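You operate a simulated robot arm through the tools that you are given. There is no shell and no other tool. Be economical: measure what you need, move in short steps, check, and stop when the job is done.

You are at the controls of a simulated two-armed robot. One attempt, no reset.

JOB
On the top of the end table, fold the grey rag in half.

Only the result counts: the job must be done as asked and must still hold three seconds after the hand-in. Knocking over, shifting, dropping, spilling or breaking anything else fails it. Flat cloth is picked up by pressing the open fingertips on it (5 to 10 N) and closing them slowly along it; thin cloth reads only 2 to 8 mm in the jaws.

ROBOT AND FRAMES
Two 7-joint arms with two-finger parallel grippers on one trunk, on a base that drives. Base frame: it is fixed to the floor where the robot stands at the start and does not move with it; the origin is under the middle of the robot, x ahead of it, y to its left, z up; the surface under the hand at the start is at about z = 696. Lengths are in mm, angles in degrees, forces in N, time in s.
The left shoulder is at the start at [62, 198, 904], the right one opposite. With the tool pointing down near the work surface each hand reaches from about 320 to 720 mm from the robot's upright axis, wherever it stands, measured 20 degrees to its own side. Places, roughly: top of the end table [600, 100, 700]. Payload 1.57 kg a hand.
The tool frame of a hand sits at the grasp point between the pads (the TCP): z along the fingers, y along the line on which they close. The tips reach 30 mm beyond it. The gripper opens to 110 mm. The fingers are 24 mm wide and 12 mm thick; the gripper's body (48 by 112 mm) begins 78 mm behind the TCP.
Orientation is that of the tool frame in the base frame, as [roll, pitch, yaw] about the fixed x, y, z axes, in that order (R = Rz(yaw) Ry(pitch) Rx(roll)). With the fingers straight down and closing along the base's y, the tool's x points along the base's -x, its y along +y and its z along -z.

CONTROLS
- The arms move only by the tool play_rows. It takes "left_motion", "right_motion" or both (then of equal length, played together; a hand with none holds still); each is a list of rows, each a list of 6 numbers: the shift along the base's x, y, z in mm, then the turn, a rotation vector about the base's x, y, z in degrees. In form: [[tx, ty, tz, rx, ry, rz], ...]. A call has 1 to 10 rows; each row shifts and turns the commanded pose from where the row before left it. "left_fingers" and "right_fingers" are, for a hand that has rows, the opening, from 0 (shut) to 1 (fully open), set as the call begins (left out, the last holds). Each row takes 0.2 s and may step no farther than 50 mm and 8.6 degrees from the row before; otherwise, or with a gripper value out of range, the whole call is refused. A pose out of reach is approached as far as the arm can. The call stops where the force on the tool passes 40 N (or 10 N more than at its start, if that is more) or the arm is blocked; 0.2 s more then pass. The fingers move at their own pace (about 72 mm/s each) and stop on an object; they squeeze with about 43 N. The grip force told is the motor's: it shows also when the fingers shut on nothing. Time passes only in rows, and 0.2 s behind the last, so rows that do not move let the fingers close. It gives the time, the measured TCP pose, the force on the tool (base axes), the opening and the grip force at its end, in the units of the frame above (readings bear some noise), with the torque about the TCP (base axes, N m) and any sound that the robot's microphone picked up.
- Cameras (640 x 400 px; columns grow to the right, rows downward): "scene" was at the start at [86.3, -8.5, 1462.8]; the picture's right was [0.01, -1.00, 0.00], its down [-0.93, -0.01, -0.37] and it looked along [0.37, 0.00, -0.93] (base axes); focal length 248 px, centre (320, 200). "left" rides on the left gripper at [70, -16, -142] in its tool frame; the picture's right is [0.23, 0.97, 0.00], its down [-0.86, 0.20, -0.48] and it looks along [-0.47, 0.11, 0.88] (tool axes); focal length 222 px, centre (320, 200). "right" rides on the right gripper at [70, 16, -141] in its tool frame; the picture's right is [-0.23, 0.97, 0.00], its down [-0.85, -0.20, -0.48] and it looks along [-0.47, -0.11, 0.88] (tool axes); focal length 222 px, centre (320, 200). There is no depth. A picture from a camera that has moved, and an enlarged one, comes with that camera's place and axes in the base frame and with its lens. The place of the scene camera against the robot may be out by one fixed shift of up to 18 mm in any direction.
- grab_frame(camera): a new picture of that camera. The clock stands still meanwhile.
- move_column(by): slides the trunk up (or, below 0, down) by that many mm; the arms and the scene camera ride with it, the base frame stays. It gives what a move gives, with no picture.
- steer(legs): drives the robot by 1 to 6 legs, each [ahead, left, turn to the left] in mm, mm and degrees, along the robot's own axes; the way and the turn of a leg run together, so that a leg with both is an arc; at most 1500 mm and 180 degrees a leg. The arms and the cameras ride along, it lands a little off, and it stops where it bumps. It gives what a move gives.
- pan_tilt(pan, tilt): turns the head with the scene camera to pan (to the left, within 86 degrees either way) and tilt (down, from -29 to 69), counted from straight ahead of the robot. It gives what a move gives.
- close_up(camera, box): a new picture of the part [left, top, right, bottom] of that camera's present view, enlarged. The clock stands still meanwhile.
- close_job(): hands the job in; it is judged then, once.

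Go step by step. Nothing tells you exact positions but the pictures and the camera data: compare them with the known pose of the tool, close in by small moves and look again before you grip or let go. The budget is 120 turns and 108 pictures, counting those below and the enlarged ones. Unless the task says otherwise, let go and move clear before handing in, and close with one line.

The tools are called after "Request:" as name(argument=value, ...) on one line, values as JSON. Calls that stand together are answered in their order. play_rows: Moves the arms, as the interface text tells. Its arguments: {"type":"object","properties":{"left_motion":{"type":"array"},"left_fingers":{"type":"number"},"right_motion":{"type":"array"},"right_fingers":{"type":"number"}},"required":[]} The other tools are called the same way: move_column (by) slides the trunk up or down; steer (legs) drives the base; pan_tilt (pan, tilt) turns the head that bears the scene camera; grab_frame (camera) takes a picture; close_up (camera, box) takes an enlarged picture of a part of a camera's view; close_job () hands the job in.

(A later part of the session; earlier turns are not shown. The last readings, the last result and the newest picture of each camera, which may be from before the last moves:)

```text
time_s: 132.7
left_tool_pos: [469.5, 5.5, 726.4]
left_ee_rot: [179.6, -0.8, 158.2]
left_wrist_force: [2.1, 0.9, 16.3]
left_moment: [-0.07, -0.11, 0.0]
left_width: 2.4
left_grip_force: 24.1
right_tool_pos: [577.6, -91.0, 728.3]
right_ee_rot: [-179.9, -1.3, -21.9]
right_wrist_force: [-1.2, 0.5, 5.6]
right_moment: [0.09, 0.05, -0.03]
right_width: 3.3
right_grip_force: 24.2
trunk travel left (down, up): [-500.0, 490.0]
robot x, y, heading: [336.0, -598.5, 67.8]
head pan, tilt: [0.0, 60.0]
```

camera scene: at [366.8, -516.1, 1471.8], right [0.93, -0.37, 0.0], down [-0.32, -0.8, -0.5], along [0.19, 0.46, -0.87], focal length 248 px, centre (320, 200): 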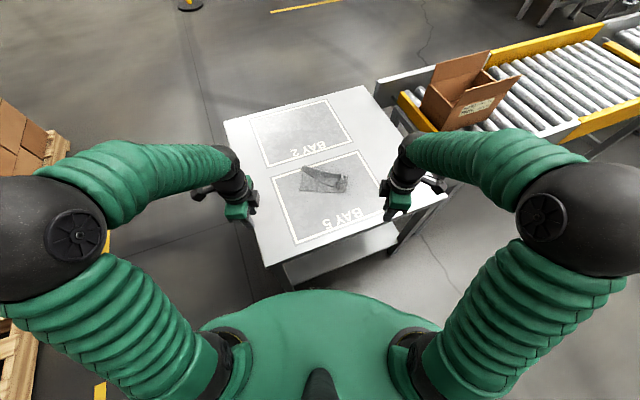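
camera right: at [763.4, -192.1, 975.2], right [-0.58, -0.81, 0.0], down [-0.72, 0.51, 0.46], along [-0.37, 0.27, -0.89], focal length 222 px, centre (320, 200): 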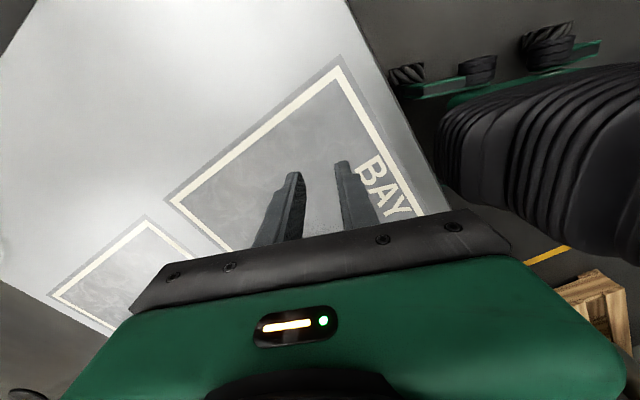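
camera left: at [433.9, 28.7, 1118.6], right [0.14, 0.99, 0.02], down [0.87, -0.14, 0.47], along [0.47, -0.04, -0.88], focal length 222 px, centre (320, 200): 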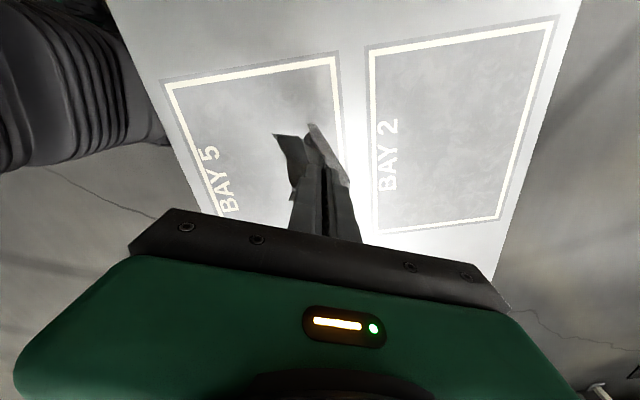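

Both corners held (2.4 and 3.3 mm). Lifting high while spreading gently so the rag hangs from this edge.

Request:
play_rows(left_motion=[[0, 0, 10, 0, 0, 0], [0, -2, 18, 0, 0, 0], [0, -2, 18, 0, 0, 0], [0, -2, 18, 0, 0, 0], [0, -2, 18, 0, 0, 0], [0, -2, 18, 0, 0, 0], [0, -2, 18, 0, 0, 0], [0, -2, 18, 0, 0, 0], [0, -2, 18, 0, 0, 0], [0, -2, 18, 0, 0, 0]], right_motion=[[0, 0, 10, 0, 0, 0], [2, -3.8, 18, 0, 0, 0], [2, -3.8, 18, 0, 0, 0], [2, -3.8, 18, 0, 0, 0], [2, -3.8, 18, 0, 0, 0], [2, -3.8, 18, 0, 0, 0], [2, -3.8, 18, 0, 0, 0], [2, -3.8, 18, 0, 0, 0], [2, -3.8, 18, 0, 0, 0], [2, -3.8, 18, 0, 0, 0]])

Request:
play_rows(left_motion=[[0, 0, 0, 0, 0, 0], [0, 0, 0, 0, 0, 0], [0, 0, 0, 0, 0, 0]], right_motion=[[1.5, -1.3, 0, 0, 0, 0], [1.5, -1.3, 0, 0, 0, 0], [0, 0, 0, 0, 0, 0]])

Request:
close_up(camera="scene", box=[265, 130, 365, 205])

```text
time_s: 134.8
left_tool_pos: [472.5, -13.7, 898.9]
left_ee_rot: [179.8, -0.6, 158.1]
left_wrist_force: [15.4, -17.0, 0.8]
left_moment: [-0.47, -0.51, -0.15]
left_width: 2.4
left_grip_force: 23.7
right_tool_pos: [593.3, -122.0, 899.5]
right_ee_rot: [-180.0, -1.1, -21.8]
right_wrist_force: [-16.2, 16.3, -1.1]
right_moment: [0.39, 0.42, -0.12]
right_width: 3.4
right_grip_force: 24.3
trunk travel left (down, up): [-500.0, 490.0]
robot x, y, heading: [335.3, -602.2, 67.9]
head pan, tilt: [0.0, 60.0]
```

```text
time_s: 135.7
left_tool_pos: [471.5, -11.8, 898.8]
left_ee_rot: [179.7, -0.6, 158.2]
left_wrist_force: [18.6, -19.0, 1.1]
left_moment: [-0.58, -0.59, -0.1]
left_width: 2.2
left_grip_force: 24.0
right_tool_pos: [595.6, -125.5, 898.4]
right_ee_rot: [-180.0, -1.1, -21.9]
right_wrist_force: [-18.9, 19.1, -1.4]
right_moment: [0.46, 0.5, -0.11]
right_width: 3.2
right_grip_force: 24.5
trunk travel left (down, up): [-500.0, 490.0]
robot x, y, heading: [336.2, -598.5, 68.0]
head pan, tilt: [0.0, 60.0]
```

```text
5.33 times, centred on (315, 168) of scene
camera zoom: at [371.1, -516.1, 1471.7], right [0.93, -0.37, 0.0], down [-0.32, -0.8, -0.5], along [0.19, 0.46, -0.87], focal length 1320 px, centre (347, 373)
```

zoom: 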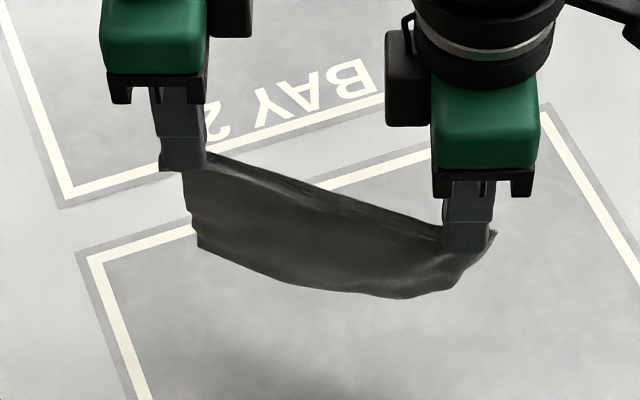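

Request:
grab_frame(camera="left")

```text
10 pictures are left
camera left: at [401.7, -2.7, 1040.0], right [0.15, 0.99, 0.01], down [0.87, -0.14, 0.47], along [0.47, -0.07, -0.88], focal length 222 px, centre (320, 200)
```

left: 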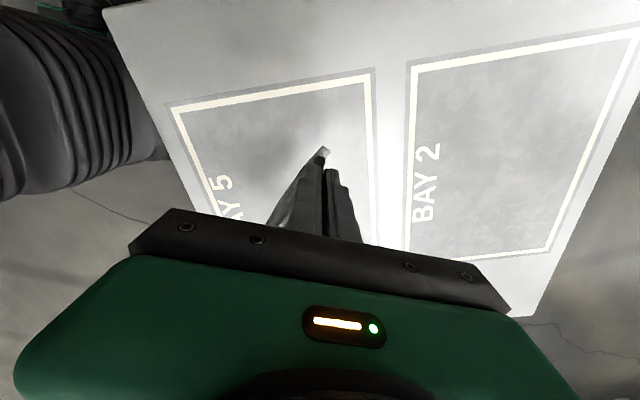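

From this view the curtain hangs about full width, with NL as a free corner at bottom left, while the right hand holds FR and FL gathered together. I'll lay it with NL away from the robot; then only NL has to be folded over onto NR.

Request:
play_rows(left_motion=[[4, 5, -8, 0, 0, 0], [5, 5, -8, 0, 0, 0], [4, 5, -9, 0, 0, 0], [0, 0, 0, 0, 0, 0]], right_motion=[[1, 8, -8, 0, 0, 0], [2, 8, -8, 0, 0, 0], [4, 5, -9, 0, 0, 0], [0, 0, 0, 0, 0, 0]])

Request:
play_rows(left_motion=[[-14.7, -16.2, -1.7, 0, 0, 0], [-14.3, -15.8, -5.3, 0, 0, 0], [-13.6, -15, -8.6, 0, 0, 0], [-12.5, -13.8, -11.7, 0, 0, 0], [-11.2, -12.4, -14.6, 0, 0, 0], [-9.6, -10.6, -17, 0, 0, 0], [-7.7, -8.5, -19.1, 0, 0, 0], [-5.6, -6.2, -20.7, 0, 0, 0], [-3.5, -3.8, -21.9, 0, 0, 0], [-1.1, -1.3, -20, 0, 0, 0]], right_motion=[[-14.7, -16.2, -1.7, 0, 0, 0], [-14.3, -15.8, -5.3, 0, 0, 0], [-13.6, -15, -8.6, 0, 0, 0], [-12.5, -13.8, -11.7, 0, 0, 0], [-11.2, -12.4, -14.6, 0, 0, 0], [-9.6, -10.6, -17, 0, 0, 0], [-7.7, -8.5, -19.1, 0, 0, 0], [-5.6, -6.2, -20.7, 0, 0, 0], [-3.5, -3.8, -21.9, 0, 0, 0], [-1.1, -1.3, -20, 0, 0, 0]])

Request:
close_up(camera="scene", box=[270, 150, 370, 220])

```text
time_s: 136.7
left_tool_pos: [481.7, 4.6, 872.1]
left_ee_rot: [179.8, -0.9, 158.3]
left_wrist_force: [8.3, -9.2, 0.2]
left_moment: [-0.23, -0.25, -0.08]
left_width: 2.2
left_grip_force: 23.5
right_tool_pos: [605.1, -106.5, 873.1]
right_ee_rot: [180.0, -1.2, -21.8]
right_wrist_force: [-8.3, 8.2, -0.4]
right_moment: [0.27, 0.19, -0.09]
right_width: 3.4
right_grip_force: 24.1
trunk travel left (down, up): [-500.0, 490.0]
robot x, y, heading: [334.3, -598.5, 68.0]
head pan, tilt: [0.0, 60.0]
```

```text
time_s: 138.8
left_tool_pos: [385.8, -100.0, 733.1]
left_ee_rot: [179.8, -0.7, 158.3]
left_wrist_force: [8.4, -7.8, 1.1]
left_moment: [-0.23, -0.24, -0.05]
left_width: 2.2
left_grip_force: 23.7
right_tool_pos: [511.0, -207.3, 732.9]
right_ee_rot: [179.9, -1.2, -21.9]
right_wrist_force: [-8.2, 7.9, 3.7]
right_moment: [0.23, 0.18, -0.07]
right_width: 3.3
right_grip_force: 24.4
trunk travel left (down, up): [-500.0, 490.0]
robot x, y, heading: [335.6, -599.9, 68.0]
head pan, tilt: [0.0, 60.0]
```

```text
5.71 times, centred on (320, 185) of scene
camera zoom: at [370.3, -515.9, 1471.9], right [0.93, -0.37, 0.0], down [-0.32, -0.8, -0.5], along [0.19, 0.46, -0.87], focal length 1415 px, centre (320, 286)
```

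zoom: 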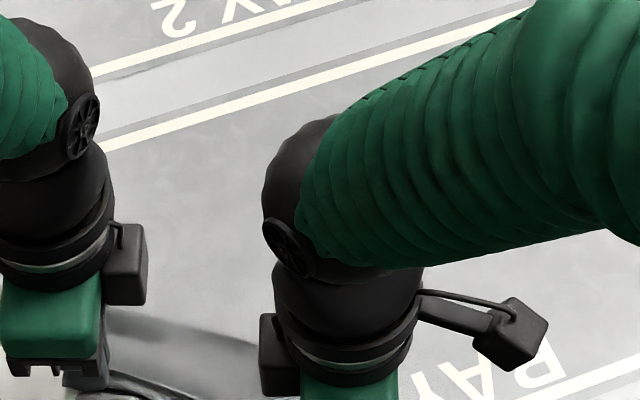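

The view is blocked here, so I'll ease the tension, release both, move clear and look once.

Request:
play_rows(left_motion=[[1, -1, -2, 0, 0, 0], [1, -1, -1, 0, 0, 0], [0, 0, 0, 0, 0, 0]], right_motion=[[-2, 2, -2, 0, 0, 0], [-1, 1, -1, 0, 0, 0], [0, 0, 0, 0, 0, 0]])

Request:
play_rows(left_motion=[[0, 0, 0, 0, 0, 0], [0, 0, 0, 0, 0, 0], [0, 0, 5, 0, 0, 0], [0, 0, 35, 0, 0, 0], [-20, 10, 40, 0, 0, 0], [-40, 15, 10, 0, 0, 0], [-40, 15, 0, 0, 0, 0], [-40, 15, 0, 0, 0, 0]], right_motion=[[0, 0, 0, 0, 0, 0], [0, 0, 0, 0, 0, 0], [0, 0, 5, 0, 0, 0], [0, 0, 35, 0, 0, 0], [20, -5, 40, 0, 0, 0], [45, -15, 10, 0, 0, 0], [45, -15, 0, 0, 0, 0], [45, -15, 0, 0, 0, 0]], left_fingers=0.28, right_fingers=0.28)

Request:
close_up(camera="scene", box=[260, 170, 350, 235])

```text
time_s: 139.7
left_tool_pos: [389.9, -103.4, 730.5]
left_ee_rot: [179.7, -0.8, 158.1]
left_wrist_force: [0.9, -1.3, 3.1]
left_moment: [-0.1, -0.03, -0.03]
left_width: 2.0
left_grip_force: 23.4
right_tool_pos: [508.0, -207.3, 731.0]
right_ee_rot: [180.0, -1.4, -21.9]
right_wrist_force: [-2.0, 2.2, 5.5]
right_moment: [0.08, 0.03, -0.02]
right_width: 3.0
right_grip_force: 24.0
trunk travel left (down, up): [-500.0, 490.0]
robot x, y, heading: [333.8, -601.9, 68.1]
head pan, tilt: [0.0, 60.0]
```

```text
time_s: 141.4
left_tool_pos: [249.4, -45.0, 817.9]
left_ee_rot: [179.7, -0.8, 158.1]
left_wrist_force: [-0.7, -0.4, -0.3]
left_moment: [-0.04, 0.02, 0.03]
left_width: 30.9
left_grip_force: 0.1
right_tool_pos: [664.9, -255.5, 821.6]
right_ee_rot: [179.9, -1.3, -21.8]
right_wrist_force: [-0.3, -0.2, 0.8]
right_moment: [0.02, 0.0, -0.01]
right_width: 30.9
right_grip_force: 0.0
trunk travel left (down, up): [-500.0, 490.0]
robot x, y, heading: [339.1, -601.0, 67.8]
head pan, tilt: [0.0, 60.0]
```

```text
6.15 times, centred on (305, 202) of scene
camera zoom: at [370.3, -517.0, 1471.8], right [0.93, -0.37, 0.0], down [-0.32, -0.8, -0.5], along [0.19, 0.46, -0.87], focal length 1523 px, centre (412, 185)
```

zoom: 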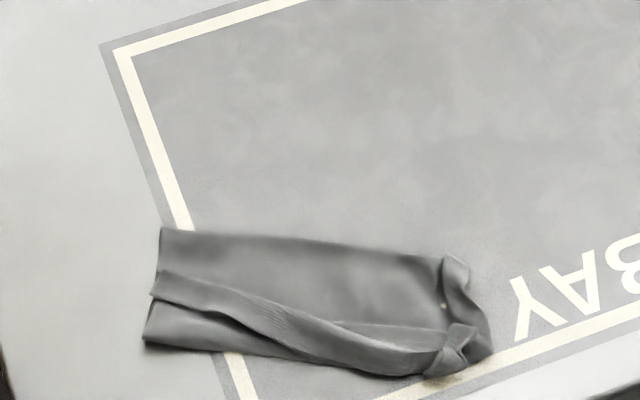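

Good: the rag is nearly flat and square, just with a lengthwise pleat in it. Its back edge, NL (394,-70) to FL (543,-150), is a clean single layer. I'll grip that edge near both ends, lift to hang it open, lay it flat away from me, then fold it back. Hovering.

Request:
play_rows(left_motion=[[30, -9, -6, 0, 0, -3.2], [30, -9, -12, 0, 0, -3.3], [30, -9, -13, 0, 0, 0], [30, -10, -13, 0, 0, 0], [29, -10, -14, 0, 0, 0], [0, 0, 0, 0, 0, 0]], right_motion=[[-31.4, 20.7, -6, 0, 0, -3.2], [-31.4, 20.7, -12, 0, 0, -3.3], [-31.4, 20.7, -14, 0, 0, 0], [-31.4, 20.7, -14, 0, 0, 0], [-31.4, 20.7, -15, 0, 0, 0], [0, 0, 0, 0, 0, 0]], left_fingers=0.27, right_fingers=0.27)

Request:
close_up(camera="left", box=[200, 60, 440, 240])

Request:
close_up(camera="right", box=[200, 60, 440, 240])

```text
time_s: 142.8
left_tool_pos: [399.2, -95.2, 764.2]
left_ee_rot: [179.7, -0.8, 151.7]
left_wrist_force: [0.0, -0.6, -0.8]
left_moment: [0.0, 0.0, -0.04]
left_width: 29.7
left_grip_force: 0.0
right_tool_pos: [507.6, -153.9, 760.8]
right_ee_rot: [-180.0, -1.3, -28.4]
right_wrist_force: [0.0, 0.0, -0.2]
right_moment: [0.02, 0.01, -0.02]
right_width: 29.6
right_grip_force: 0.0
trunk travel left (down, up): [-500.0, 490.0]
robot x, y, heading: [335.0, -597.1, 68.0]
head pan, tilt: [0.0, 60.0]
```

```text
2.22 times, centred on (320, 150) of left
camera zoom: at [331.8, -79.1, 906.1], right [0.26, 0.97, 0.01], down [0.85, -0.24, 0.47], along [0.45, -0.11, -0.88], focal length 494 px, centre (320, 311)
```

zoom: 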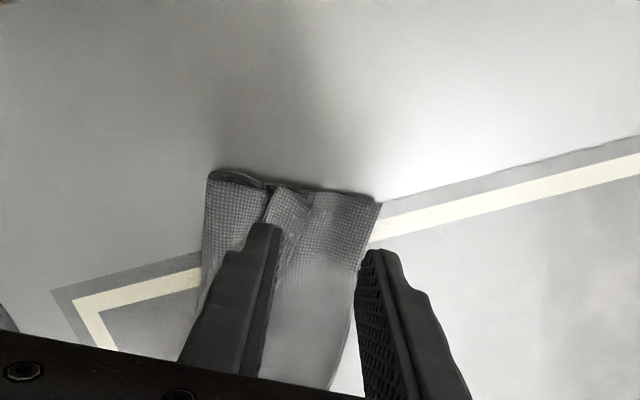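

```text
2.22 times, centred on (320, 150) of right
camera zoom: at [557.7, -200.0, 903.4], right [-0.66, -0.75, 0.0], down [-0.67, 0.59, 0.46], along [-0.34, 0.31, -0.89], focal length 494 px, centre (320, 311)
```

zoom: 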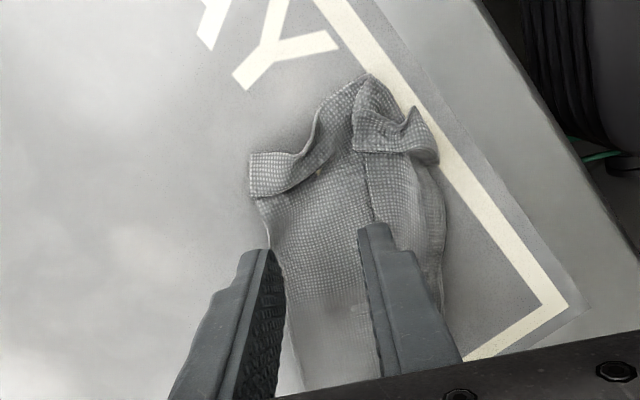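

The wrist views clarify it: the front is already a fold, with the NR–FR flap lying on top, about 30–45 mm short of the back edge NL–FL. So only that flap has to be pulled back onto the back edge. I'll straddle its raised edge at both ends, with the tips just above the lower layer.

Request:
play_rows(left_motion=[[-3, -10, -10, 0, 0, 0], [0, 0, -12, 0, 0, 0], [0, 0, -9, 0, 0, 0], [0, 0, -3.5, 0, 0, 0], [0, 0, 0, 0, 0, 0]], right_motion=[[4, -17, -5, 0, 0, 0], [3, -17, -10, 0, 0, 0], [0, 0, -10, 0, 0, 0], [0, 0, -6, 0, 0, 0], [0, 0, 0, 0, 0, 0]])

Request:
play_rows(left_motion=[[0, 0, 0, 0, 0, 0], [0, 0, 0, 0, 0, 0]], right_motion=[[0, 0, 0, 0, 0, 0], [0, 0, 0, 0, 0, 0]], left_fingers=0.12, right_fingers=0.12)

Request:
play_rows(left_motion=[[0, 0, 0, 0, 0, 0], [0, 0, 0, 0, 0, 0], [0, 0, 0, 0, 0, 0]], right_motion=[[0, 0, 0, 0, 0, 0], [0, 0, 0, 0, 0, 0], [0, 0, 0, 0, 0, 0]], left_fingers=0.0, right_fingers=0.0)

```text
time_s: 144.1
left_tool_pos: [396.1, -104.0, 727.9]
left_ee_rot: [179.6, -0.9, 151.7]
left_wrist_force: [1.3, -0.5, 6.4]
left_moment: [-0.06, 0.03, -0.02]
left_width: 29.8
left_grip_force: 0.1
right_tool_pos: [514.3, -188.0, 728.8]
right_ee_rot: [179.9, -1.4, -28.5]
right_wrist_force: [-0.1, -0.1, 2.9]
right_moment: [-0.06, 0.01, 0.02]
right_width: 29.7
right_grip_force: 0.0
trunk travel left (down, up): [-500.0, 490.0]
robot x, y, heading: [338.2, -601.3, 68.1]
head pan, tilt: [0.0, 60.0]
```

```text
time_s: 144.7
left_tool_pos: [396.2, -104.0, 728.0]
left_ee_rot: [179.5, -0.8, 151.7]
left_wrist_force: [0.9, -0.1, 8.1]
left_moment: [-0.02, -0.01, 0.01]
left_width: 13.1
left_grip_force: 0.0
right_tool_pos: [513.2, -188.2, 729.1]
right_ee_rot: [-179.9, -1.3, -28.3]
right_wrist_force: [0.0, 0.1, 2.0]
right_moment: [0.0, 0.02, 0.02]
right_width: 13.5
right_grip_force: 0.0
trunk travel left (down, up): [-500.0, 490.0]
robot x, y, heading: [336.0, -603.4, 68.0]
head pan, tilt: [0.0, 60.0]
```

```text
time_s: 145.4
left_tool_pos: [396.5, -104.4, 727.9]
left_ee_rot: [179.6, -0.8, 151.6]
left_wrist_force: [2.4, 0.9, 8.3]
left_moment: [-0.06, -0.06, 0.0]
left_width: 3.5
left_grip_force: 24.3
right_tool_pos: [512.4, -188.3, 727.9]
right_ee_rot: [180.0, -1.3, -28.5]
right_wrist_force: [-0.8, 2.2, 6.9]
right_moment: [0.02, 0.03, 0.01]
right_width: 3.6
right_grip_force: 24.7
trunk travel left (down, up): [-500.0, 490.0]
robot x, y, heading: [335.7, -600.3, 68.3]
head pan, tilt: [0.0, 60.0]
```

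Both caught something (3.5 mm). Lifting 35 mm and checking whether the lower layer stays down.

Request:
play_rows(left_motion=[[0, 0, 9, 0, 0, 0], [2, 4, 9, 0, 0, 0], [2, 4, 9, 0, 0, 0], [2, 4, 8, 0, 0, 0], [0, 0, 0, 0, 0, 0]], right_motion=[[0, 0, 9, 0, 0, 0], [2, 4, 9, 0, 0, 0], [2, 4, 9, 0, 0, 0], [2, 4, 8, 0, 0, 0], [0, 0, 0, 0, 0, 0]])

Request:
close_up(camera="scene", box=[260, 165, 350, 235])

```text
time_s: 146.7
left_tool_pos: [401.2, -91.6, 764.0]
left_ee_rot: [179.7, -0.8, 151.7]
left_wrist_force: [1.7, -0.4, -0.1]
left_moment: [0.06, 0.0, -0.01]
left_width: 3.4
left_grip_force: 23.9
right_tool_pos: [519.7, -175.5, 762.7]
right_ee_rot: [179.9, -1.3, -28.3]
right_wrist_force: [-0.6, -0.4, -0.5]
right_moment: [0.0, 0.02, -0.04]
right_width: 3.5
right_grip_force: 24.3
trunk travel left (down, up): [-500.0, 490.0]
robot x, y, heading: [336.2, -596.7, 68.0]
head pan, tilt: [0.0, 60.0]
```

```text
5.71 times, centred on (305, 200) of scene
camera zoom: at [370.4, -516.2, 1471.7], right [0.93, -0.37, 0.0], down [-0.32, -0.8, -0.5], along [0.19, 0.46, -0.87], focal length 1415 px, centre (406, 200)
```

zoom: 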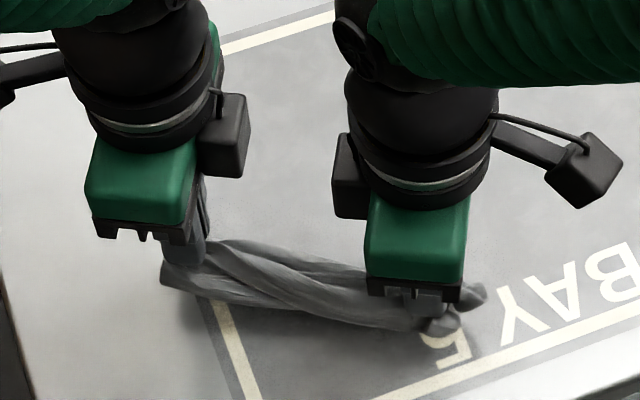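

Both layers lifted together, so I'll set it back exactly where it was and release. Then I'll use press-and-drag: the right hand pins the lower layer while the left slides the flap edge back.

Request:
play_rows(left_motion=[[-2, -4, -8, 0, 0, 0], [-2, -4, -9, 0, 0, 0], [-2, -4, -9, 0, 0, 0], [0, 0, -8, 0, 0, 0], [0, 0, 0, 0, 0, 0]], right_motion=[[-2, -4, -8, 0, 0, 0], [-2, -4, -9, 0, 0, 0], [-2, -4, -9, 0, 0, 0], [0, 0, -8, 0, 0, 0], [0, 0, 0, 0, 0, 0]])

Request:
play_rows(left_motion=[[0, 0, 0, 0, 0, 0], [0, 0, 0, 0, 0, 0], [0, 0, 3, 0, 0, 0], [0, 0, 20, 0, 0, 0], [0, 0, 35, 0, 0, 0], [0, 0, 0, 0, 0, 0]], right_motion=[[0, 0, 0, 0, 0, 0], [0, 0, 0, 0, 0, 0], [0, 0, 3, 0, 0, 0], [0, 0, 20, 0, 0, 0], [0, 0, 35, 0, 0, 0], [0, 0, 0, 0, 0, 0]], left_fingers=0.25, right_fingers=0.25)

Request:
grab_frame(camera="left")

```text
time_s: 147.8
left_tool_pos: [395.6, -103.3, 728.5]
left_ee_rot: [179.5, -0.9, 151.6]
left_wrist_force: [0.9, 0.1, 2.4]
left_moment: [-0.05, -0.04, -0.05]
left_width: 3.4
left_grip_force: 24.6
right_tool_pos: [511.7, -186.8, 729.5]
right_ee_rot: [180.0, -1.4, -28.4]
right_wrist_force: [-1.0, 1.1, 1.4]
right_moment: [0.0, 0.03, 0.0]
right_width: 3.5
right_grip_force: 24.0
trunk travel left (down, up): [-500.0, 490.0]
robot x, y, heading: [334.2, -595.4, 68.0]
head pan, tilt: [0.0, 60.0]
```

```text
time_s: 149.2
left_tool_pos: [397.3, -102.6, 785.4]
left_ee_rot: [179.7, -0.8, 151.8]
left_wrist_force: [1.2, 1.3, -0.2]
left_moment: [-0.02, -0.02, -0.05]
left_width: 27.6
left_grip_force: 0.1
right_tool_pos: [515.6, -186.6, 787.6]
right_ee_rot: [179.9, -1.3, -28.5]
right_wrist_force: [0.7, -0.5, 0.2]
right_moment: [0.02, -0.04, 0.02]
right_width: 27.4
right_grip_force: 0.0
trunk travel left (down, up): [-500.0, 490.0]
robot x, y, heading: [338.5, -599.3, 68.0]
head pan, tilt: [0.0, 60.0]
```

```text
4 pictures are left
camera left: at [328.5, -84.8, 927.8], right [0.26, 0.97, 0.01], down [0.85, -0.23, 0.47], along [0.45, -0.12, -0.88], focal length 222 px, centre (320, 200)
```

left: 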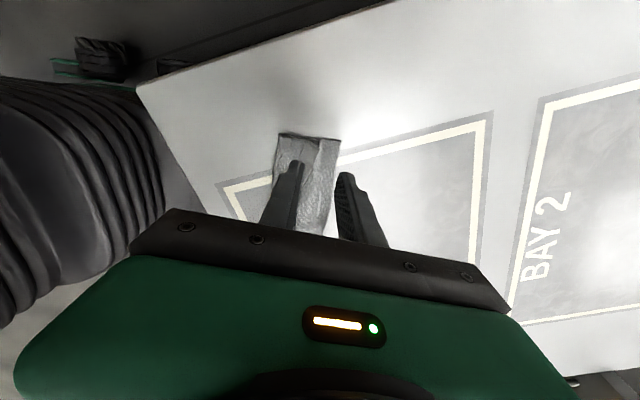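

I'll pin the lower layer's back band with the closed right hand near (482,-145), and with the closed left hand press the flap and slide it back about 25 mm.

Request:
play_rows(left_motion=[[-4, -5, -5, 0, 0, 0], [-4, -5, -10, 0, 0, 0], [-5, -5, -10, 0, 0, 0], [0, 0, -10, 0, 0, 0], [0, 0, -10, 0, 0, 0], [0, 0, -8, 0, 0, 0]], right_motion=[[-11, 14, -2, 0, 0, 0], [-11, 14, -8, 0, 0, 0], [-11, 14, -15, 0, 0, 0], [0, 0, -15, 0, 0, 0], [0, 0, -12, 0, 0, 0], [0, 0, -5, 0, 0, 0]], left_fingers=0.0, right_fingers=0.0)

Request:
play_rows(left_motion=[[0, 0, -1.5, 0, 0, 0], [0, 0, -1, 0, 0, 0], [0, 0, 0, 0, 0, 0]], right_motion=[[0, 0, -1.5, 0, 0, 0], [0, 0, -1, 0, 0, 0], [0, 0, 0, 0, 0, 0]])

```text
time_s: 150.7
left_tool_pos: [382.8, -120.2, 733.3]
left_ee_rot: [179.6, -0.8, 151.7]
left_wrist_force: [-0.4, 0.5, -0.9]
left_moment: [0.05, -0.02, 0.03]
left_width: 0.0
left_grip_force: 21.3
right_tool_pos: [480.1, -145.3, 729.6]
right_ee_rot: [180.0, -1.4, -28.5]
right_wrist_force: [0.8, 1.2, 0.1]
right_moment: [0.0, 0.01, 0.0]
right_width: 0.1
right_grip_force: 21.8
trunk travel left (down, up): [-500.0, 490.0]
robot x, y, heading: [335.4, -603.3, 68.0]
head pan, tilt: [0.0, 60.0]
```

```text
time_s: 151.4
left_tool_pos: [384.0, -118.5, 730.2]
left_ee_rot: [179.8, -0.8, 151.6]
left_wrist_force: [-0.2, -0.1, 0.8]
left_moment: [-0.01, -0.01, -0.03]
left_width: 0.0
left_grip_force: 21.2
right_tool_pos: [479.4, -145.3, 726.9]
right_ee_rot: [180.0, -1.4, -28.4]
right_wrist_force: [-0.9, 0.2, 1.1]
right_moment: [-0.03, 0.01, 0.0]
right_width: 0.1
right_grip_force: 21.3
trunk travel left (down, up): [-500.0, 490.0]
robot x, y, heading: [334.1, -600.1, 68.0]
head pan, tilt: [0.0, 60.0]
```

Request:
play_rows(left_motion=[[0, 0, -1, 0, 0, 0], [0, 0, -0.6, 0, 0, 0], [0, 0, 0, 0, 0, 0]], right_motion=[[0, 0, -0.8, 0, 0, 0], [0, 0, -0.5, 0, 0, 0], [0, 0, 0, 0, 0, 0]])

```text
time_s: 152.2
left_tool_pos: [384.0, -119.1, 730.4]
left_ee_rot: [179.6, -0.7, 151.7]
left_wrist_force: [0.1, -0.6, 1.1]
left_moment: [0.01, -0.03, -0.02]
left_width: 0.1
left_grip_force: 21.4
right_tool_pos: [480.0, -145.0, 727.6]
right_ee_rot: [-179.9, -1.3, -28.4]
right_wrist_force: [1.3, 2.2, 13.2]
right_moment: [0.14, 0.09, -0.05]
right_width: 0.0
right_grip_force: 21.0
trunk travel left (down, up): [-500.0, 490.0]
robot x, y, heading: [333.7, -601.2, 68.1]
head pan, tilt: [0.0, 60.0]
```

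The pin holds at 13 N. Lowering the left to light contact on the flap and sliding it back.

Request:
play_rows(left_motion=[[0, 0, -0.8, 0, 0, 0], [0, 0, -0.6, 0, 0, 0], [1.4, 2.7, 0, 0, 0, 0], [1.4, 2.7, 0, 0, 0, 0], [1.4, 2.7, 0, 0, 0, 0], [1.4, 2.7, 0, 0, 0, 0], [1.4, 2.7, 0, 0, 0, 0], [1.4, 2.7, 0, 0, 0, 0], [1.4, 2.7, 0, 0, 0, 0], [1.4, 2.7, 0, 0, 0, 0]])

Request:
close_up(camera="left", box=[220, 80, 420, 230])

```text
time_s: 154.4
left_tool_pos: [394.7, -99.3, 728.4]
left_ee_rot: [179.5, -0.8, 151.7]
left_wrist_force: [-0.1, -2.3, 16.1]
left_moment: [-0.05, 0.0, -0.02]
left_width: 0.0
left_grip_force: 21.6
right_tool_pos: [479.6, -146.6, 727.8]
right_ee_rot: [-179.9, -1.3, -28.3]
right_wrist_force: [-1.1, 1.2, 10.9]
right_moment: [0.15, 0.12, 0.02]
right_width: 0.1
right_grip_force: 21.4
trunk travel left (down, up): [-500.0, 490.0]
robot x, y, heading: [338.3, -596.4, 68.1]
head pan, tilt: [0.0, 60.0]
```

```text
2.67 times, centred on (320, 155) of left
camera zoom: at [325.8, -82.3, 870.8], right [0.26, 0.96, 0.01], down [0.85, -0.24, 0.47], along [0.45, -0.11, -0.88], focal length 592 px, centre (320, 320)
```

zoom: 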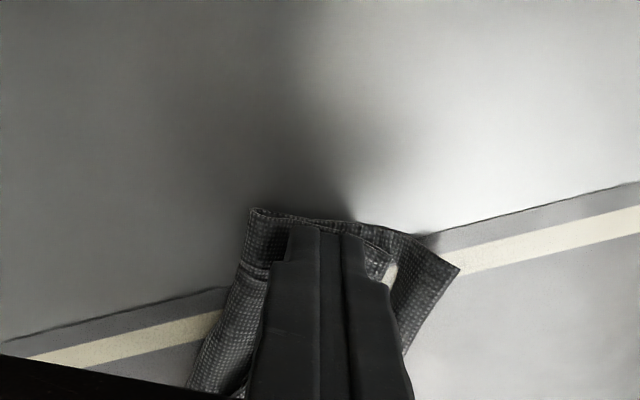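

The flap slid back; about 18 mm remain at this end. Sliding 14 mm further, then lifting the left straight up.

Request:
play_rows(left_motion=[[0, 0, 0.5, 0, 0, 0], [1.4, 2.7, 0, 0, 0, 0], [1.4, 2.7, 0, 0, 0, 0], [1.4, 2.7, 0, 0, 0, 0], [1.4, 2.7, 0, 0, 0, 0], [1.2, 2.4, 0, 0, 0, 0], [0, 0, 5, 0, 0, 0], [0, 0, 30, 0, 0, 0], [0, 0, 20, 0, 0, 0]])

Request:
play_rows(right_motion=[[0, 0, 5, 0, 0, 0], [0, 0, 25, 0, 0, 0], [12, -18, 15, 0, 0, 0], [12, -18, 0, 0, 0, 0], [6, -16, 0, 0, 0, 0], [0, 0, -15, 0, 0, 0], [0, 0, -15, 0, 0, 0], [0, 0, -8, 0, 0, 0], [0, 0, 0, 0, 0, 0]], left_motion=[[2, 3, 0, 0, 0, 0], [2, 3, 0, 0, 0, 0], [2, 2, -10, 0, 0, 0], [0, 0, -10, 0, 0, 0], [0, 0, -15, 0, 0, 0], [0, 0, -10, 0, 0, 0], [0, 0, -8, 0, 0, 0], [0, 0, -1.5, 0, 0, 0], [0, 0, -1, 0, 0, 0]])

```text
time_s: 156.4
left_tool_pos: [399.5, -86.0, 784.6]
left_ee_rot: [179.6, -0.8, 151.7]
left_wrist_force: [0.2, 0.2, 0.2]
left_moment: [0.02, -0.04, -0.03]
left_width: 0.0
left_grip_force: 21.3
right_tool_pos: [480.0, -146.5, 726.8]
right_ee_rot: [-179.8, -1.4, -28.4]
right_wrist_force: [0.0, -3.5, 21.4]
right_moment: [0.05, 0.2, 0.04]
right_width: 0.1
right_grip_force: 21.3
trunk travel left (down, up): [-500.0, 490.0]
robot x, y, heading: [337.0, -602.0, 67.9]
head pan, tilt: [0.0, 60.0]
```

```text
time_s: 158.4
left_tool_pos: [408.9, -76.6, 728.8]
left_ee_rot: [179.5, -0.9, 151.7]
left_wrist_force: [0.7, 1.1, 12.3]
left_moment: [-0.06, 0.08, -0.01]
left_width: 0.0
left_grip_force: 20.9
right_tool_pos: [510.8, -196.7, 733.9]
right_ee_rot: [-180.0, -1.3, -28.4]
right_wrist_force: [-0.4, 0.0, 1.0]
right_moment: [-0.01, 0.02, 0.0]
right_width: 0.0
right_grip_force: 21.4
trunk travel left (down, up): [-500.0, 490.0]
robot x, y, heading: [339.1, -600.1, 67.7]
head pan, tilt: [0.0, 60.0]
```

The left now pins the finished end at 12 N. Pressing the right on the flap's far end and sliding it back.

Request:
play_rows(right_motion=[[0, 0, -2, 0, 0, 0], [0, 0, -2, 0, 0, 0], [0, 0, -1, 0, 0, 0], [0, 0, 0, 0, 0, 0]])

Request:
play_rows(right_motion=[[0, 0, -0.5, 0, 0, 0], [2, 4, 0, 0, 0, 0], [2, 4, 0, 0, 0, 0], [2, 4, 0, 0, 0, 0], [2, 4, 0, 0, 0, 0], [2, 4, 0, 0, 0, 0], [2, 4, 0, 0, 0, 0], [2, 4, 0, 0, 0, 0], [2, 4, 0, 0, 0, 0], [0, 0, 0, 0, 0, 0]])

Request:
play_rows(left_motion=[[0, 0, 5, 0, 0, 0], [0, 0, 30, 0, 0, 0], [-20, 10, 35, 0, 0, 0], [-40, 15, 10, 0, 0, 0], [-40, 15, 0, 0, 0, 0], [-40, 15, 0, 0, 0, 0]], right_motion=[[0, 0, 5, 0, 0, 0], [0, 0, 30, 0, 0, 0], [20, -5, 35, 0, 0, 0], [45, -15, 10, 0, 0, 0], [45, -15, 0, 0, 0, 0], [45, -15, 0, 0, 0, 0]])

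Request:
close_up(camera="scene", box=[260, 170, 350, 235])

```text
time_s: 159.4
left_tool_pos: [407.4, -77.3, 729.5]
left_ee_rot: [179.7, -0.8, 151.6]
left_wrist_force: [1.3, 2.5, 18.8]
left_moment: [-0.03, 0.06, -0.01]
left_width: 0.0
left_grip_force: 21.1
right_tool_pos: [510.5, -197.7, 729.0]
right_ee_rot: [-179.8, -1.3, -28.4]
right_wrist_force: [-0.3, -1.0, 7.4]
right_moment: [-0.04, 0.04, 0.02]
right_width: 0.0
right_grip_force: 21.1
trunk travel left (down, up): [-500.0, 490.0]
robot x, y, heading: [335.4, -595.9, 67.9]
head pan, tilt: [0.0, 60.0]
```

```text
time_s: 161.7
left_tool_pos: [408.1, -77.7, 728.1]
left_ee_rot: [179.6, -0.8, 151.7]
left_wrist_force: [0.7, 0.4, 13.5]
left_moment: [-0.08, 0.06, 0.0]
left_width: 0.0
left_grip_force: 21.5
right_tool_pos: [526.6, -165.1, 728.6]
right_ee_rot: [-179.9, -1.3, -28.4]
right_wrist_force: [-0.5, -2.4, 17.0]
right_moment: [-0.11, 0.09, -0.03]
right_width: 0.1
right_grip_force: 21.4
trunk travel left (down, up): [-500.0, 490.0]
robot x, y, heading: [337.2, -600.2, 68.0]
head pan, tilt: [0.0, 60.0]
```

```text
time_s: 163.1
left_tool_pos: [265.3, -20.5, 806.8]
left_ee_rot: [179.8, -0.8, 151.5]
left_wrist_force: [0.3, 0.1, 0.2]
left_moment: [-0.01, 0.01, 0.02]
left_width: 0.1
left_grip_force: 21.5
right_tool_pos: [682.0, -214.8, 805.6]
right_ee_rot: [180.0, -1.3, -28.4]
right_wrist_force: [-0.2, 0.0, 0.4]
right_moment: [-0.01, 0.0, 0.04]
right_width: 0.2
right_grip_force: 21.3
trunk travel left (down, up): [-500.0, 490.0]
robot x, y, heading: [339.0, -596.8, 67.8]
head pan, tilt: [0.0, 60.0]
```

```text
6.15 times, centred on (305, 202) of scene
camera zoom: at [370.7, -516.3, 1471.7], right [0.93, -0.37, 0.0], down [-0.32, -0.8, -0.5], along [0.19, 0.46, -0.87], focal length 1523 px, centre (412, 185)
```

zoom: 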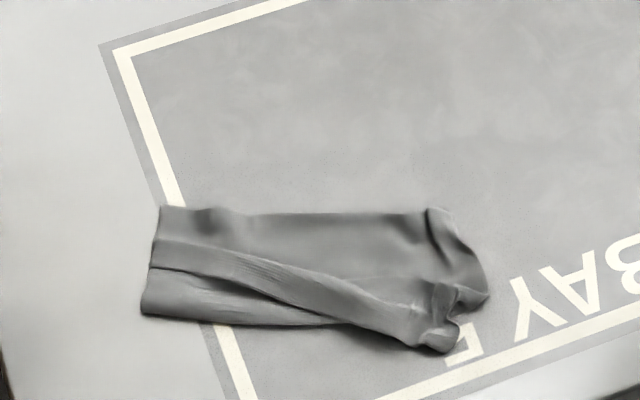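

It's still pleated, so I'll do one more full cycle: grip the clean back edge near NL and toward FL, hang it open, then drop-fold. Moving both hands over that edge, yaw aligned with it.

Request:
play_rows(left_motion=[[28, -10, -5, 0, 0, 3.2], [28, -10, -10, 0, 0, 3.2], [28, -11, -12, 0, 0, 0], [28, -11, -12, 0, 0, 0], [28.5, -10.5, -12, 0, 0, 0], [0, 0, -12, 0, 0, 0], [0, 0, -9, 0, 0, 0], [0, 0, 0, 0, 0, 0]], right_motion=[[-34, 19.6, -5, 0, 0, 3.2], [-34, 19.6, -10, 0, 0, 3.2], [-35, 19.6, -12, 0, 0, 0], [-35, 19.6, -12, 0, 0, 0], [-35, 20, -12, 0, 0, 0], [0, 0, -12, 0, 0, 0], [0, 0, -8, 0, 0, 0], [0, 0, 0, 0, 0, 0]], left_fingers=0.26, right_fingers=0.29)

Request:
play_rows(left_motion=[[0, 0, -3, 0, 0, 0], [0, 0, -2, 0, 0, 0], [0, 0, -1, 0, 0, 0], [0, 0, 0, 0, 0, 0]], right_motion=[[0, 0, -3, 0, 0, 0], [0, 0, -2, 0, 0, 0], [0, 0, -1, 0, 0, 0], [0, 0, 0, 0, 0, 0]])

```text
time_s: 164.8
left_tool_pos: [407.3, -72.8, 735.3]
left_ee_rot: [179.7, -0.7, 158.1]
left_wrist_force: [-0.1, 0.0, 0.6]
left_moment: [0.02, 0.0, 0.02]
left_width: 28.7
left_grip_force: 0.0
right_tool_pos: [508.0, -117.6, 735.4]
right_ee_rot: [179.9, -1.4, -22.0]
right_wrist_force: [0.5, 0.5, -0.6]
right_moment: [0.03, 0.01, -0.04]
right_width: 32.1
right_grip_force: 0.0
trunk travel left (down, up): [-500.0, 490.0]
robot x, y, heading: [338.0, -592.8, 68.0]
head pan, tilt: [0.0, 60.0]
```

```text
time_s: 165.8
left_tool_pos: [407.4, -73.8, 729.3]
left_ee_rot: [179.6, -0.8, 158.1]
left_wrist_force: [0.7, 0.1, 2.4]
left_moment: [-0.02, 0.04, 0.0]
left_width: 28.2
left_grip_force: 0.0
right_tool_pos: [508.1, -116.3, 729.2]
right_ee_rot: [179.9, -1.3, -22.0]
right_wrist_force: [-0.3, -0.9, -0.6]
right_moment: [0.0, 0.01, -0.03]
right_width: 31.9
right_grip_force: 0.0
trunk travel left (down, up): [-500.0, 490.0]
robot x, y, heading: [334.7, -598.0, 67.7]
head pan, tilt: [0.0, 60.0]
```

Request:
play_rows(left_motion=[[0, 0, -0.7, 0, 0, 0], [0, 0, -0.5, 0, 0, 0], [0, 0, 0, 0, 0, 0]], right_motion=[[0, 0, -1.2, 0, 0, 0], [0, 0, -0.9, 0, 0, 0], [0, 0, 0, 0, 0, 0]])

Request:
play_rows(left_motion=[[0, 0, 0, 0, 0, 0], [0, 0, 0, 0, 0, 0]], right_motion=[[0, 0, -0.4, 0, 0, 0], [0, 0, 0, 0, 0, 0]])

```text
time_s: 166.7
left_tool_pos: [408.1, -74.9, 729.8]
left_ee_rot: [179.7, -0.8, 158.1]
left_wrist_force: [1.1, 1.5, 11.6]
left_moment: [-0.11, 0.12, -0.01]
left_width: 27.2
left_grip_force: 0.0
right_tool_pos: [508.5, -116.5, 728.9]
right_ee_rot: [-180.0, -1.3, -22.1]
right_wrist_force: [-0.2, 0.7, -0.5]
right_moment: [0.01, -0.02, 0.0]
right_width: 31.8
right_grip_force: 0.1
trunk travel left (down, up): [-500.0, 490.0]
robot x, y, heading: [336.5, -597.9, 68.2]
head pan, tilt: [0.0, 60.0]
```

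```text
time_s: 167.2
left_tool_pos: [407.1, -75.1, 727.8]
left_ee_rot: [179.6, -0.9, 158.1]
left_wrist_force: [1.4, 1.2, 13.6]
left_moment: [-0.11, 0.11, 0.01]
left_width: 26.8
left_grip_force: 0.0
right_tool_pos: [507.8, -116.2, 727.2]
right_ee_rot: [-180.0, -1.3, -22.1]
right_wrist_force: [-0.4, -0.4, 0.0]
right_moment: [0.03, -0.02, 0.01]
right_width: 32.1
right_grip_force: 0.0
trunk travel left (down, up): [-500.0, 490.0]
robot x, y, heading: [339.2, -600.5, 68.0]
head pan, tilt: [0.0, 60.0]
```

Left presses at 13 N; the right is still short, so I lower it until it reads about 8 N.

Request:
play_rows(right_motion=[[0, 0, -0.7, 0, 0, 0], [0, 0, -0.6, 0, 0, 0], [0, 0, 0, 0, 0, 0]])

```text
time_s: 168.1
left_tool_pos: [406.8, -75.4, 728.7]
left_ee_rot: [179.6, -0.8, 158.1]
left_wrist_force: [1.0, 2.1, 14.5]
left_moment: [-0.17, 0.17, 0.02]
left_width: 26.4
left_grip_force: 0.0
right_tool_pos: [508.8, -117.4, 727.2]
right_ee_rot: [180.0, -1.4, -22.0]
right_wrist_force: [-0.1, -0.4, 1.9]
right_moment: [0.01, 0.06, 0.0]
right_width: 32.0
right_grip_force: 0.1
trunk travel left (down, up): [-500.0, 490.0]
robot x, y, heading: [336.6, -601.7, 68.0]
head pan, tilt: [0.0, 60.0]
```

Request:
play_rows(left_motion=[[0, 0, 0, 0, 0, 0], [0, 0, 0, 0, 0, 0], [0, 0, 0, 0, 0, 0]], right_motion=[[0, 0, -0.6, 0, 0, 0], [0, 0, -0.2, 0, 0, 0], [0, 0, 0, 0, 0, 0]], left_fingers=0.19)

Request:
play_rows(left_motion=[[0, 0, 0, 0, 0, 0], [0, 0, 0, 0, 0, 0]], right_motion=[[0, 0, 0, 0, 0, 0], [0, 0, 0, 0, 0, 0]], left_fingers=0.12, right_fingers=0.2)

Request:
play_rows(left_motion=[[0, 0, 0, 0, 0, 0], [0, 0, 0, 0, 0, 0]], right_motion=[[0, 0, 0, 0, 0, 0], [0, 0, 0, 0, 0, 0]], left_fingers=0.05, right_fingers=0.1)

Request:
play_rows(left_motion=[[0, 0, 0, 0, 0, 0], [0, 0, 0, 0, 0, 0], [0, 0, 0, 0, 0, 0]], right_motion=[[0, 0, 0, 0, 0, 0], [0, 0, 0, 0, 0, 0], [0, 0, 0, 0, 0, 0]], left_fingers=0.0, right_fingers=0.0)

```text
time_s: 168.8
left_tool_pos: [406.6, -74.8, 729.3]
left_ee_rot: [179.6, -0.8, 158.1]
left_wrist_force: [0.4, 1.4, 11.4]
left_moment: [-0.08, 0.08, -0.02]
left_width: 19.5
left_grip_force: 0.0
right_tool_pos: [508.4, -116.9, 728.1]
right_ee_rot: [-179.9, -1.3, -22.0]
right_wrist_force: [1.0, -0.9, 9.6]
right_moment: [-0.16, 0.13, 0.04]
right_width: 32.2
right_grip_force: 0.3
trunk travel left (down, up): [-500.0, 490.0]
robot x, y, heading: [336.7, -598.7, 68.4]
head pan, tilt: [0.0, 60.0]
```

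```text
time_s: 169.4
left_tool_pos: [407.2, -75.2, 728.9]
left_ee_rot: [179.6, -0.7, 158.1]
left_wrist_force: [0.8, 0.1, 9.9]
left_moment: [-0.08, 0.05, 0.04]
left_width: 12.0
left_grip_force: 0.0
right_tool_pos: [506.9, -116.7, 727.3]
right_ee_rot: [-179.9, -1.3, -22.0]
right_wrist_force: [-0.5, -0.6, 11.0]
right_moment: [-0.09, 0.18, 0.03]
right_width: 21.9
right_grip_force: 0.1
trunk travel left (down, up): [-500.0, 490.0]
robot x, y, heading: [337.4, -600.2, 68.0]
head pan, tilt: [0.0, 60.0]
```

```text
time_s: 170.1
left_tool_pos: [406.6, -74.5, 728.5]
left_ee_rot: [179.6, -0.8, 158.0]
left_wrist_force: [-0.2, -1.0, 9.1]
left_moment: [-0.06, 0.04, 0.01]
left_width: 6.2
left_grip_force: 4.0
right_tool_pos: [507.7, -117.3, 727.5]
right_ee_rot: [-179.8, -1.2, -22.1]
right_wrist_force: [-0.1, -0.9, 12.9]
right_moment: [-0.09, 0.18, -0.01]
right_width: 11.6
right_grip_force: 0.2
trunk travel left (down, up): [-500.0, 490.0]
robot x, y, heading: [335.7, -597.8, 68.1]
head pan, tilt: [0.0, 60.0]
```

```text
time_s: 170.8
left_tool_pos: [408.0, -75.4, 728.4]
left_ee_rot: [179.6, -0.8, 158.1]
left_wrist_force: [0.8, 0.9, 10.1]
left_moment: [0.02, 0.0, -0.03]
left_width: 2.2
left_grip_force: 23.4
right_tool_pos: [508.4, -118.1, 727.5]
right_ee_rot: [-179.9, -1.2, -22.0]
right_wrist_force: [-1.2, -1.4, 12.2]
right_moment: [-0.05, 0.17, 0.02]
right_width: 2.7
right_grip_force: 24.2
trunk travel left (down, up): [-500.0, 490.0]
robot x, y, heading: [337.7, -598.2, 68.2]
head pan, tilt: [0.0, 60.0]
```

Both gripped (2.2 and 2.7 mm). Lifting high to let the rag hang open, then a check.

Request:
play_rows(left_motion=[[0, 0, 10, 0, 0, 0], [0, 0, 18, 0, 0, 0], [0, 0, 18, 0, 0, 0], [0, 0, 18, 0, 0, 0], [0, 0, 18, 0, 0, 0], [0, 0, 18, 0, 0, 0], [0, 0, 18, 0, 0, 0], [0, 0, 18, 0, 0, 0], [0, 0, 18, 0, 0, 0], [0, 0, 18, 0, 0, 0]], right_motion=[[0, 0, 10, 0, 0, 0], [0.5, -0.2, 18, 0, 0, 0], [0.5, -0.2, 18, 0, 0, 0], [0.5, -0.2, 18, 0, 0, 0], [0.5, -0.2, 18, 0, 0, 0], [0.5, -0.2, 18, 0, 0, 0], [0.5, -0.2, 18, 0, 0, 0], [0.5, -0.2, 18, 0, 0, 0], [0.5, -0.2, 18, 0, 0, 0], [0.5, -0.2, 18, 0, 0, 0]])

Request:
play_rows(left_motion=[[0, 0, 0, 0, 0, 0], [0, 0, 0, 0, 0, 0], [0, 0, 0, 0, 0, 0], [0, 0, 0, 0, 0, 0]], right_motion=[[0, 0, 0, 0, 0, 0], [0, 0, 0, 0, 0, 0], [0, 0, 0, 0, 0, 0], [0, 0, 0, 0, 0, 0]])

Request:
close_up(camera="scene", box=[260, 140, 360, 215])

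```text
time_s: 173.1
left_tool_pos: [407.0, -74.7, 900.8]
left_ee_rot: [179.6, -0.9, 158.0]
left_wrist_force: [-0.3, -0.6, -0.3]
left_moment: [0.01, 0.01, -0.04]
left_width: 2.2
left_grip_force: 23.9
right_tool_pos: [512.2, -118.6, 898.7]
right_ee_rot: [179.8, -1.4, -22.0]
right_wrist_force: [-0.1, 0.2, 0.2]
right_moment: [0.0, 0.02, -0.02]
right_width: 2.7
right_grip_force: 23.8
trunk travel left (down, up): [-500.0, 490.0]
robot x, y, heading: [336.5, -599.5, 67.9]
head pan, tilt: [0.0, 60.0]
```

```text
time_s: 174.1
left_tool_pos: [409.1, -74.3, 900.5]
left_ee_rot: [179.7, -0.7, 158.0]
left_wrist_force: [1.3, 0.0, 0.5]
left_moment: [0.01, 0.02, 0.02]
left_width: 2.3
left_grip_force: 23.6
right_tool_pos: [512.4, -118.0, 898.5]
right_ee_rot: [180.0, -1.2, -22.0]
right_wrist_force: [0.4, 0.0, -0.4]
right_moment: [0.02, 0.01, 0.01]
right_width: 2.9
right_grip_force: 24.3
trunk travel left (down, up): [-500.0, 490.0]
robot x, y, heading: [338.2, -600.3, 68.2]
head pan, tilt: [0.0, 60.0]
```

```text
5.33 times, centred on (310, 178) of scene
camera zoom: at [370.2, -516.5, 1471.7], right [0.93, -0.37, 0.0], down [-0.32, -0.8, -0.5], along [0.19, 0.46, -0.87], focal length 1320 px, centre (373, 320)
```

zoom: 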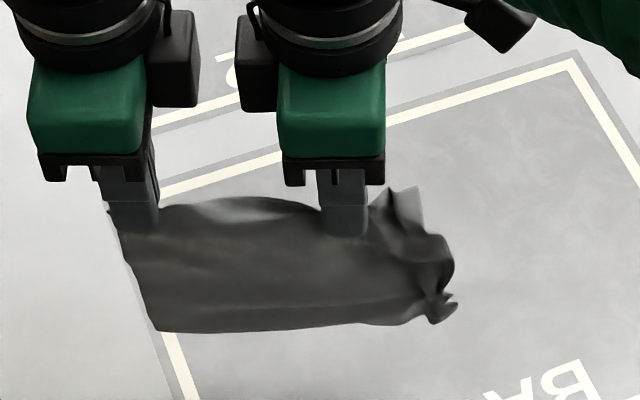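

The rag now hangs open at its full width with a straight hem. Drop-fold: touch the hem down, lay the lower half forward, then bring the held edge back over onto the hem.

Request:
play_rows(left_motion=[[0, 0, -10, 0, 0, 0], [0, 0, -10, 0, 0, 0], [0, 0, -8, 0, 0, 0], [0, 0, 0, 0, 0, 0]], right_motion=[[0, 0, -10, 0, 0, 0], [0, 0, -10, 0, 0, 0], [0, 0, -7, 0, 0, 0], [0, 0, 0, 0, 0, 0]])

Request:
play_rows(left_motion=[[3, 7.5, -8, 0, 0, 0], [3, 7.5, -8, 0, 0, 0], [3, 7.5, -8, 0, 0, 0], [3, 7.5, -8, 0, 0, 0], [3, 7.5, -8, 0, 0, 0], [3, 7.5, -8, 0, 0, 0], [3, 7.5, -8, 0, 0, 0], [3, 7.5, -8, 0, 0, 0], [3, 7.5, -8, 0, 0, 0], [0, 0, 0, 0, 0, 0]], right_motion=[[3, 7.5, -8, 0, 0, 0], [3, 7.5, -8, 0, 0, 0], [3, 7.5, -8, 0, 0, 0], [3, 7.5, -8, 0, 0, 0], [3, 7.5, -8, 0, 0, 0], [3, 7.5, -8, 0, 0, 0], [3, 7.5, -8, 0, 0, 0], [3, 7.5, -8, 0, 0, 0], [3, 7.5, -8, 0, 0, 0], [0, 0, 0, 0, 0, 0]])

Request:
play_rows(left_motion=[[-5.3, -13.2, -1.3, 0, 0, 0], [-5.1, -12.7, -3.9, 0, 0, 0], [-4.7, -11.7, -6.4, 0, 0, 0], [-4.1, -10.3, -8.7, 0, 0, 0], [-3.4, -8.4, -10.6, 0, 0, 0], [-2.5, -6.2, -12.1, 0, 0, 0], [-1.5, -3.8, -13.2, 0, 0, 0], [-0.5, -1.3, -12, 0, 0, 0], [0, 0, 0, 0, 0, 0]], right_motion=[[-5.3, -13.2, -1.3, 0, 0, 0], [-5.1, -12.7, -3.9, 0, 0, 0], [-4.7, -11.7, -6.4, 0, 0, 0], [-4.1, -10.3, -8.7, 0, 0, 0], [-3.4, -8.4, -10.6, 0, 0, 0], [-2.5, -6.2, -12.1, 0, 0, 0], [-1.5, -3.8, -13.2, 0, 0, 0], [-0.5, -1.3, -12, 0, 0, 0], [0, 0, 0, 0, 0, 0]])

```text
time_s: 175.1
left_tool_pos: [407.1, -74.2, 871.5]
left_ee_rot: [179.7, -0.8, 158.1]
left_wrist_force: [-0.2, 0.4, 0.1]
left_moment: [0.01, 0.01, -0.01]
left_width: 2.2
left_grip_force: 23.5
right_tool_pos: [512.2, -117.9, 870.6]
right_ee_rot: [-180.0, -1.3, -22.0]
right_wrist_force: [-0.3, 0.2, 0.2]
right_moment: [0.0, -0.01, 0.01]
right_width: 2.8
right_grip_force: 24.2
trunk travel left (down, up): [-500.0, 490.0]
robot x, y, heading: [335.2, -604.1, 68.2]
head pan, tilt: [0.0, 60.0]
```

```text
time_s: 177.2
left_tool_pos: [434.1, -6.5, 799.6]
left_ee_rot: [179.6, -0.8, 158.2]
left_wrist_force: [-0.2, 0.5, 0.3]
left_moment: [-0.01, -0.01, -0.01]
left_width: 1.9
left_grip_force: 23.7
right_tool_pos: [539.1, -51.2, 798.9]
right_ee_rot: [180.0, -1.3, -22.0]
right_wrist_force: [-0.7, -0.1, 0.3]
right_moment: [-0.02, -0.03, 0.0]
right_width: 2.9
right_grip_force: 24.0
trunk travel left (down, up): [-500.0, 490.0]
robot x, y, heading: [336.0, -599.8, 67.8]
head pan, tilt: [0.0, 60.0]
```

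```text
time_s: 179.2
left_tool_pos: [406.5, -73.9, 731.1]
left_ee_rot: [179.7, -0.8, 158.2]
left_wrist_force: [1.4, 1.3, 1.4]
left_moment: [-0.02, 0.0, 0.0]
left_width: 2.5
left_grip_force: 23.3
right_tool_pos: [513.0, -119.2, 731.1]
right_ee_rot: [180.0, -1.2, -22.0]
right_wrist_force: [-1.3, -0.6, 0.3]
right_moment: [-0.01, 0.05, 0.05]
right_width: 2.7
right_grip_force: 23.6
trunk travel left (down, up): [-500.0, 490.0]
robot x, y, heading: [334.5, -599.1, 68.0]
head pan, tilt: [0.0, 60.0]
```

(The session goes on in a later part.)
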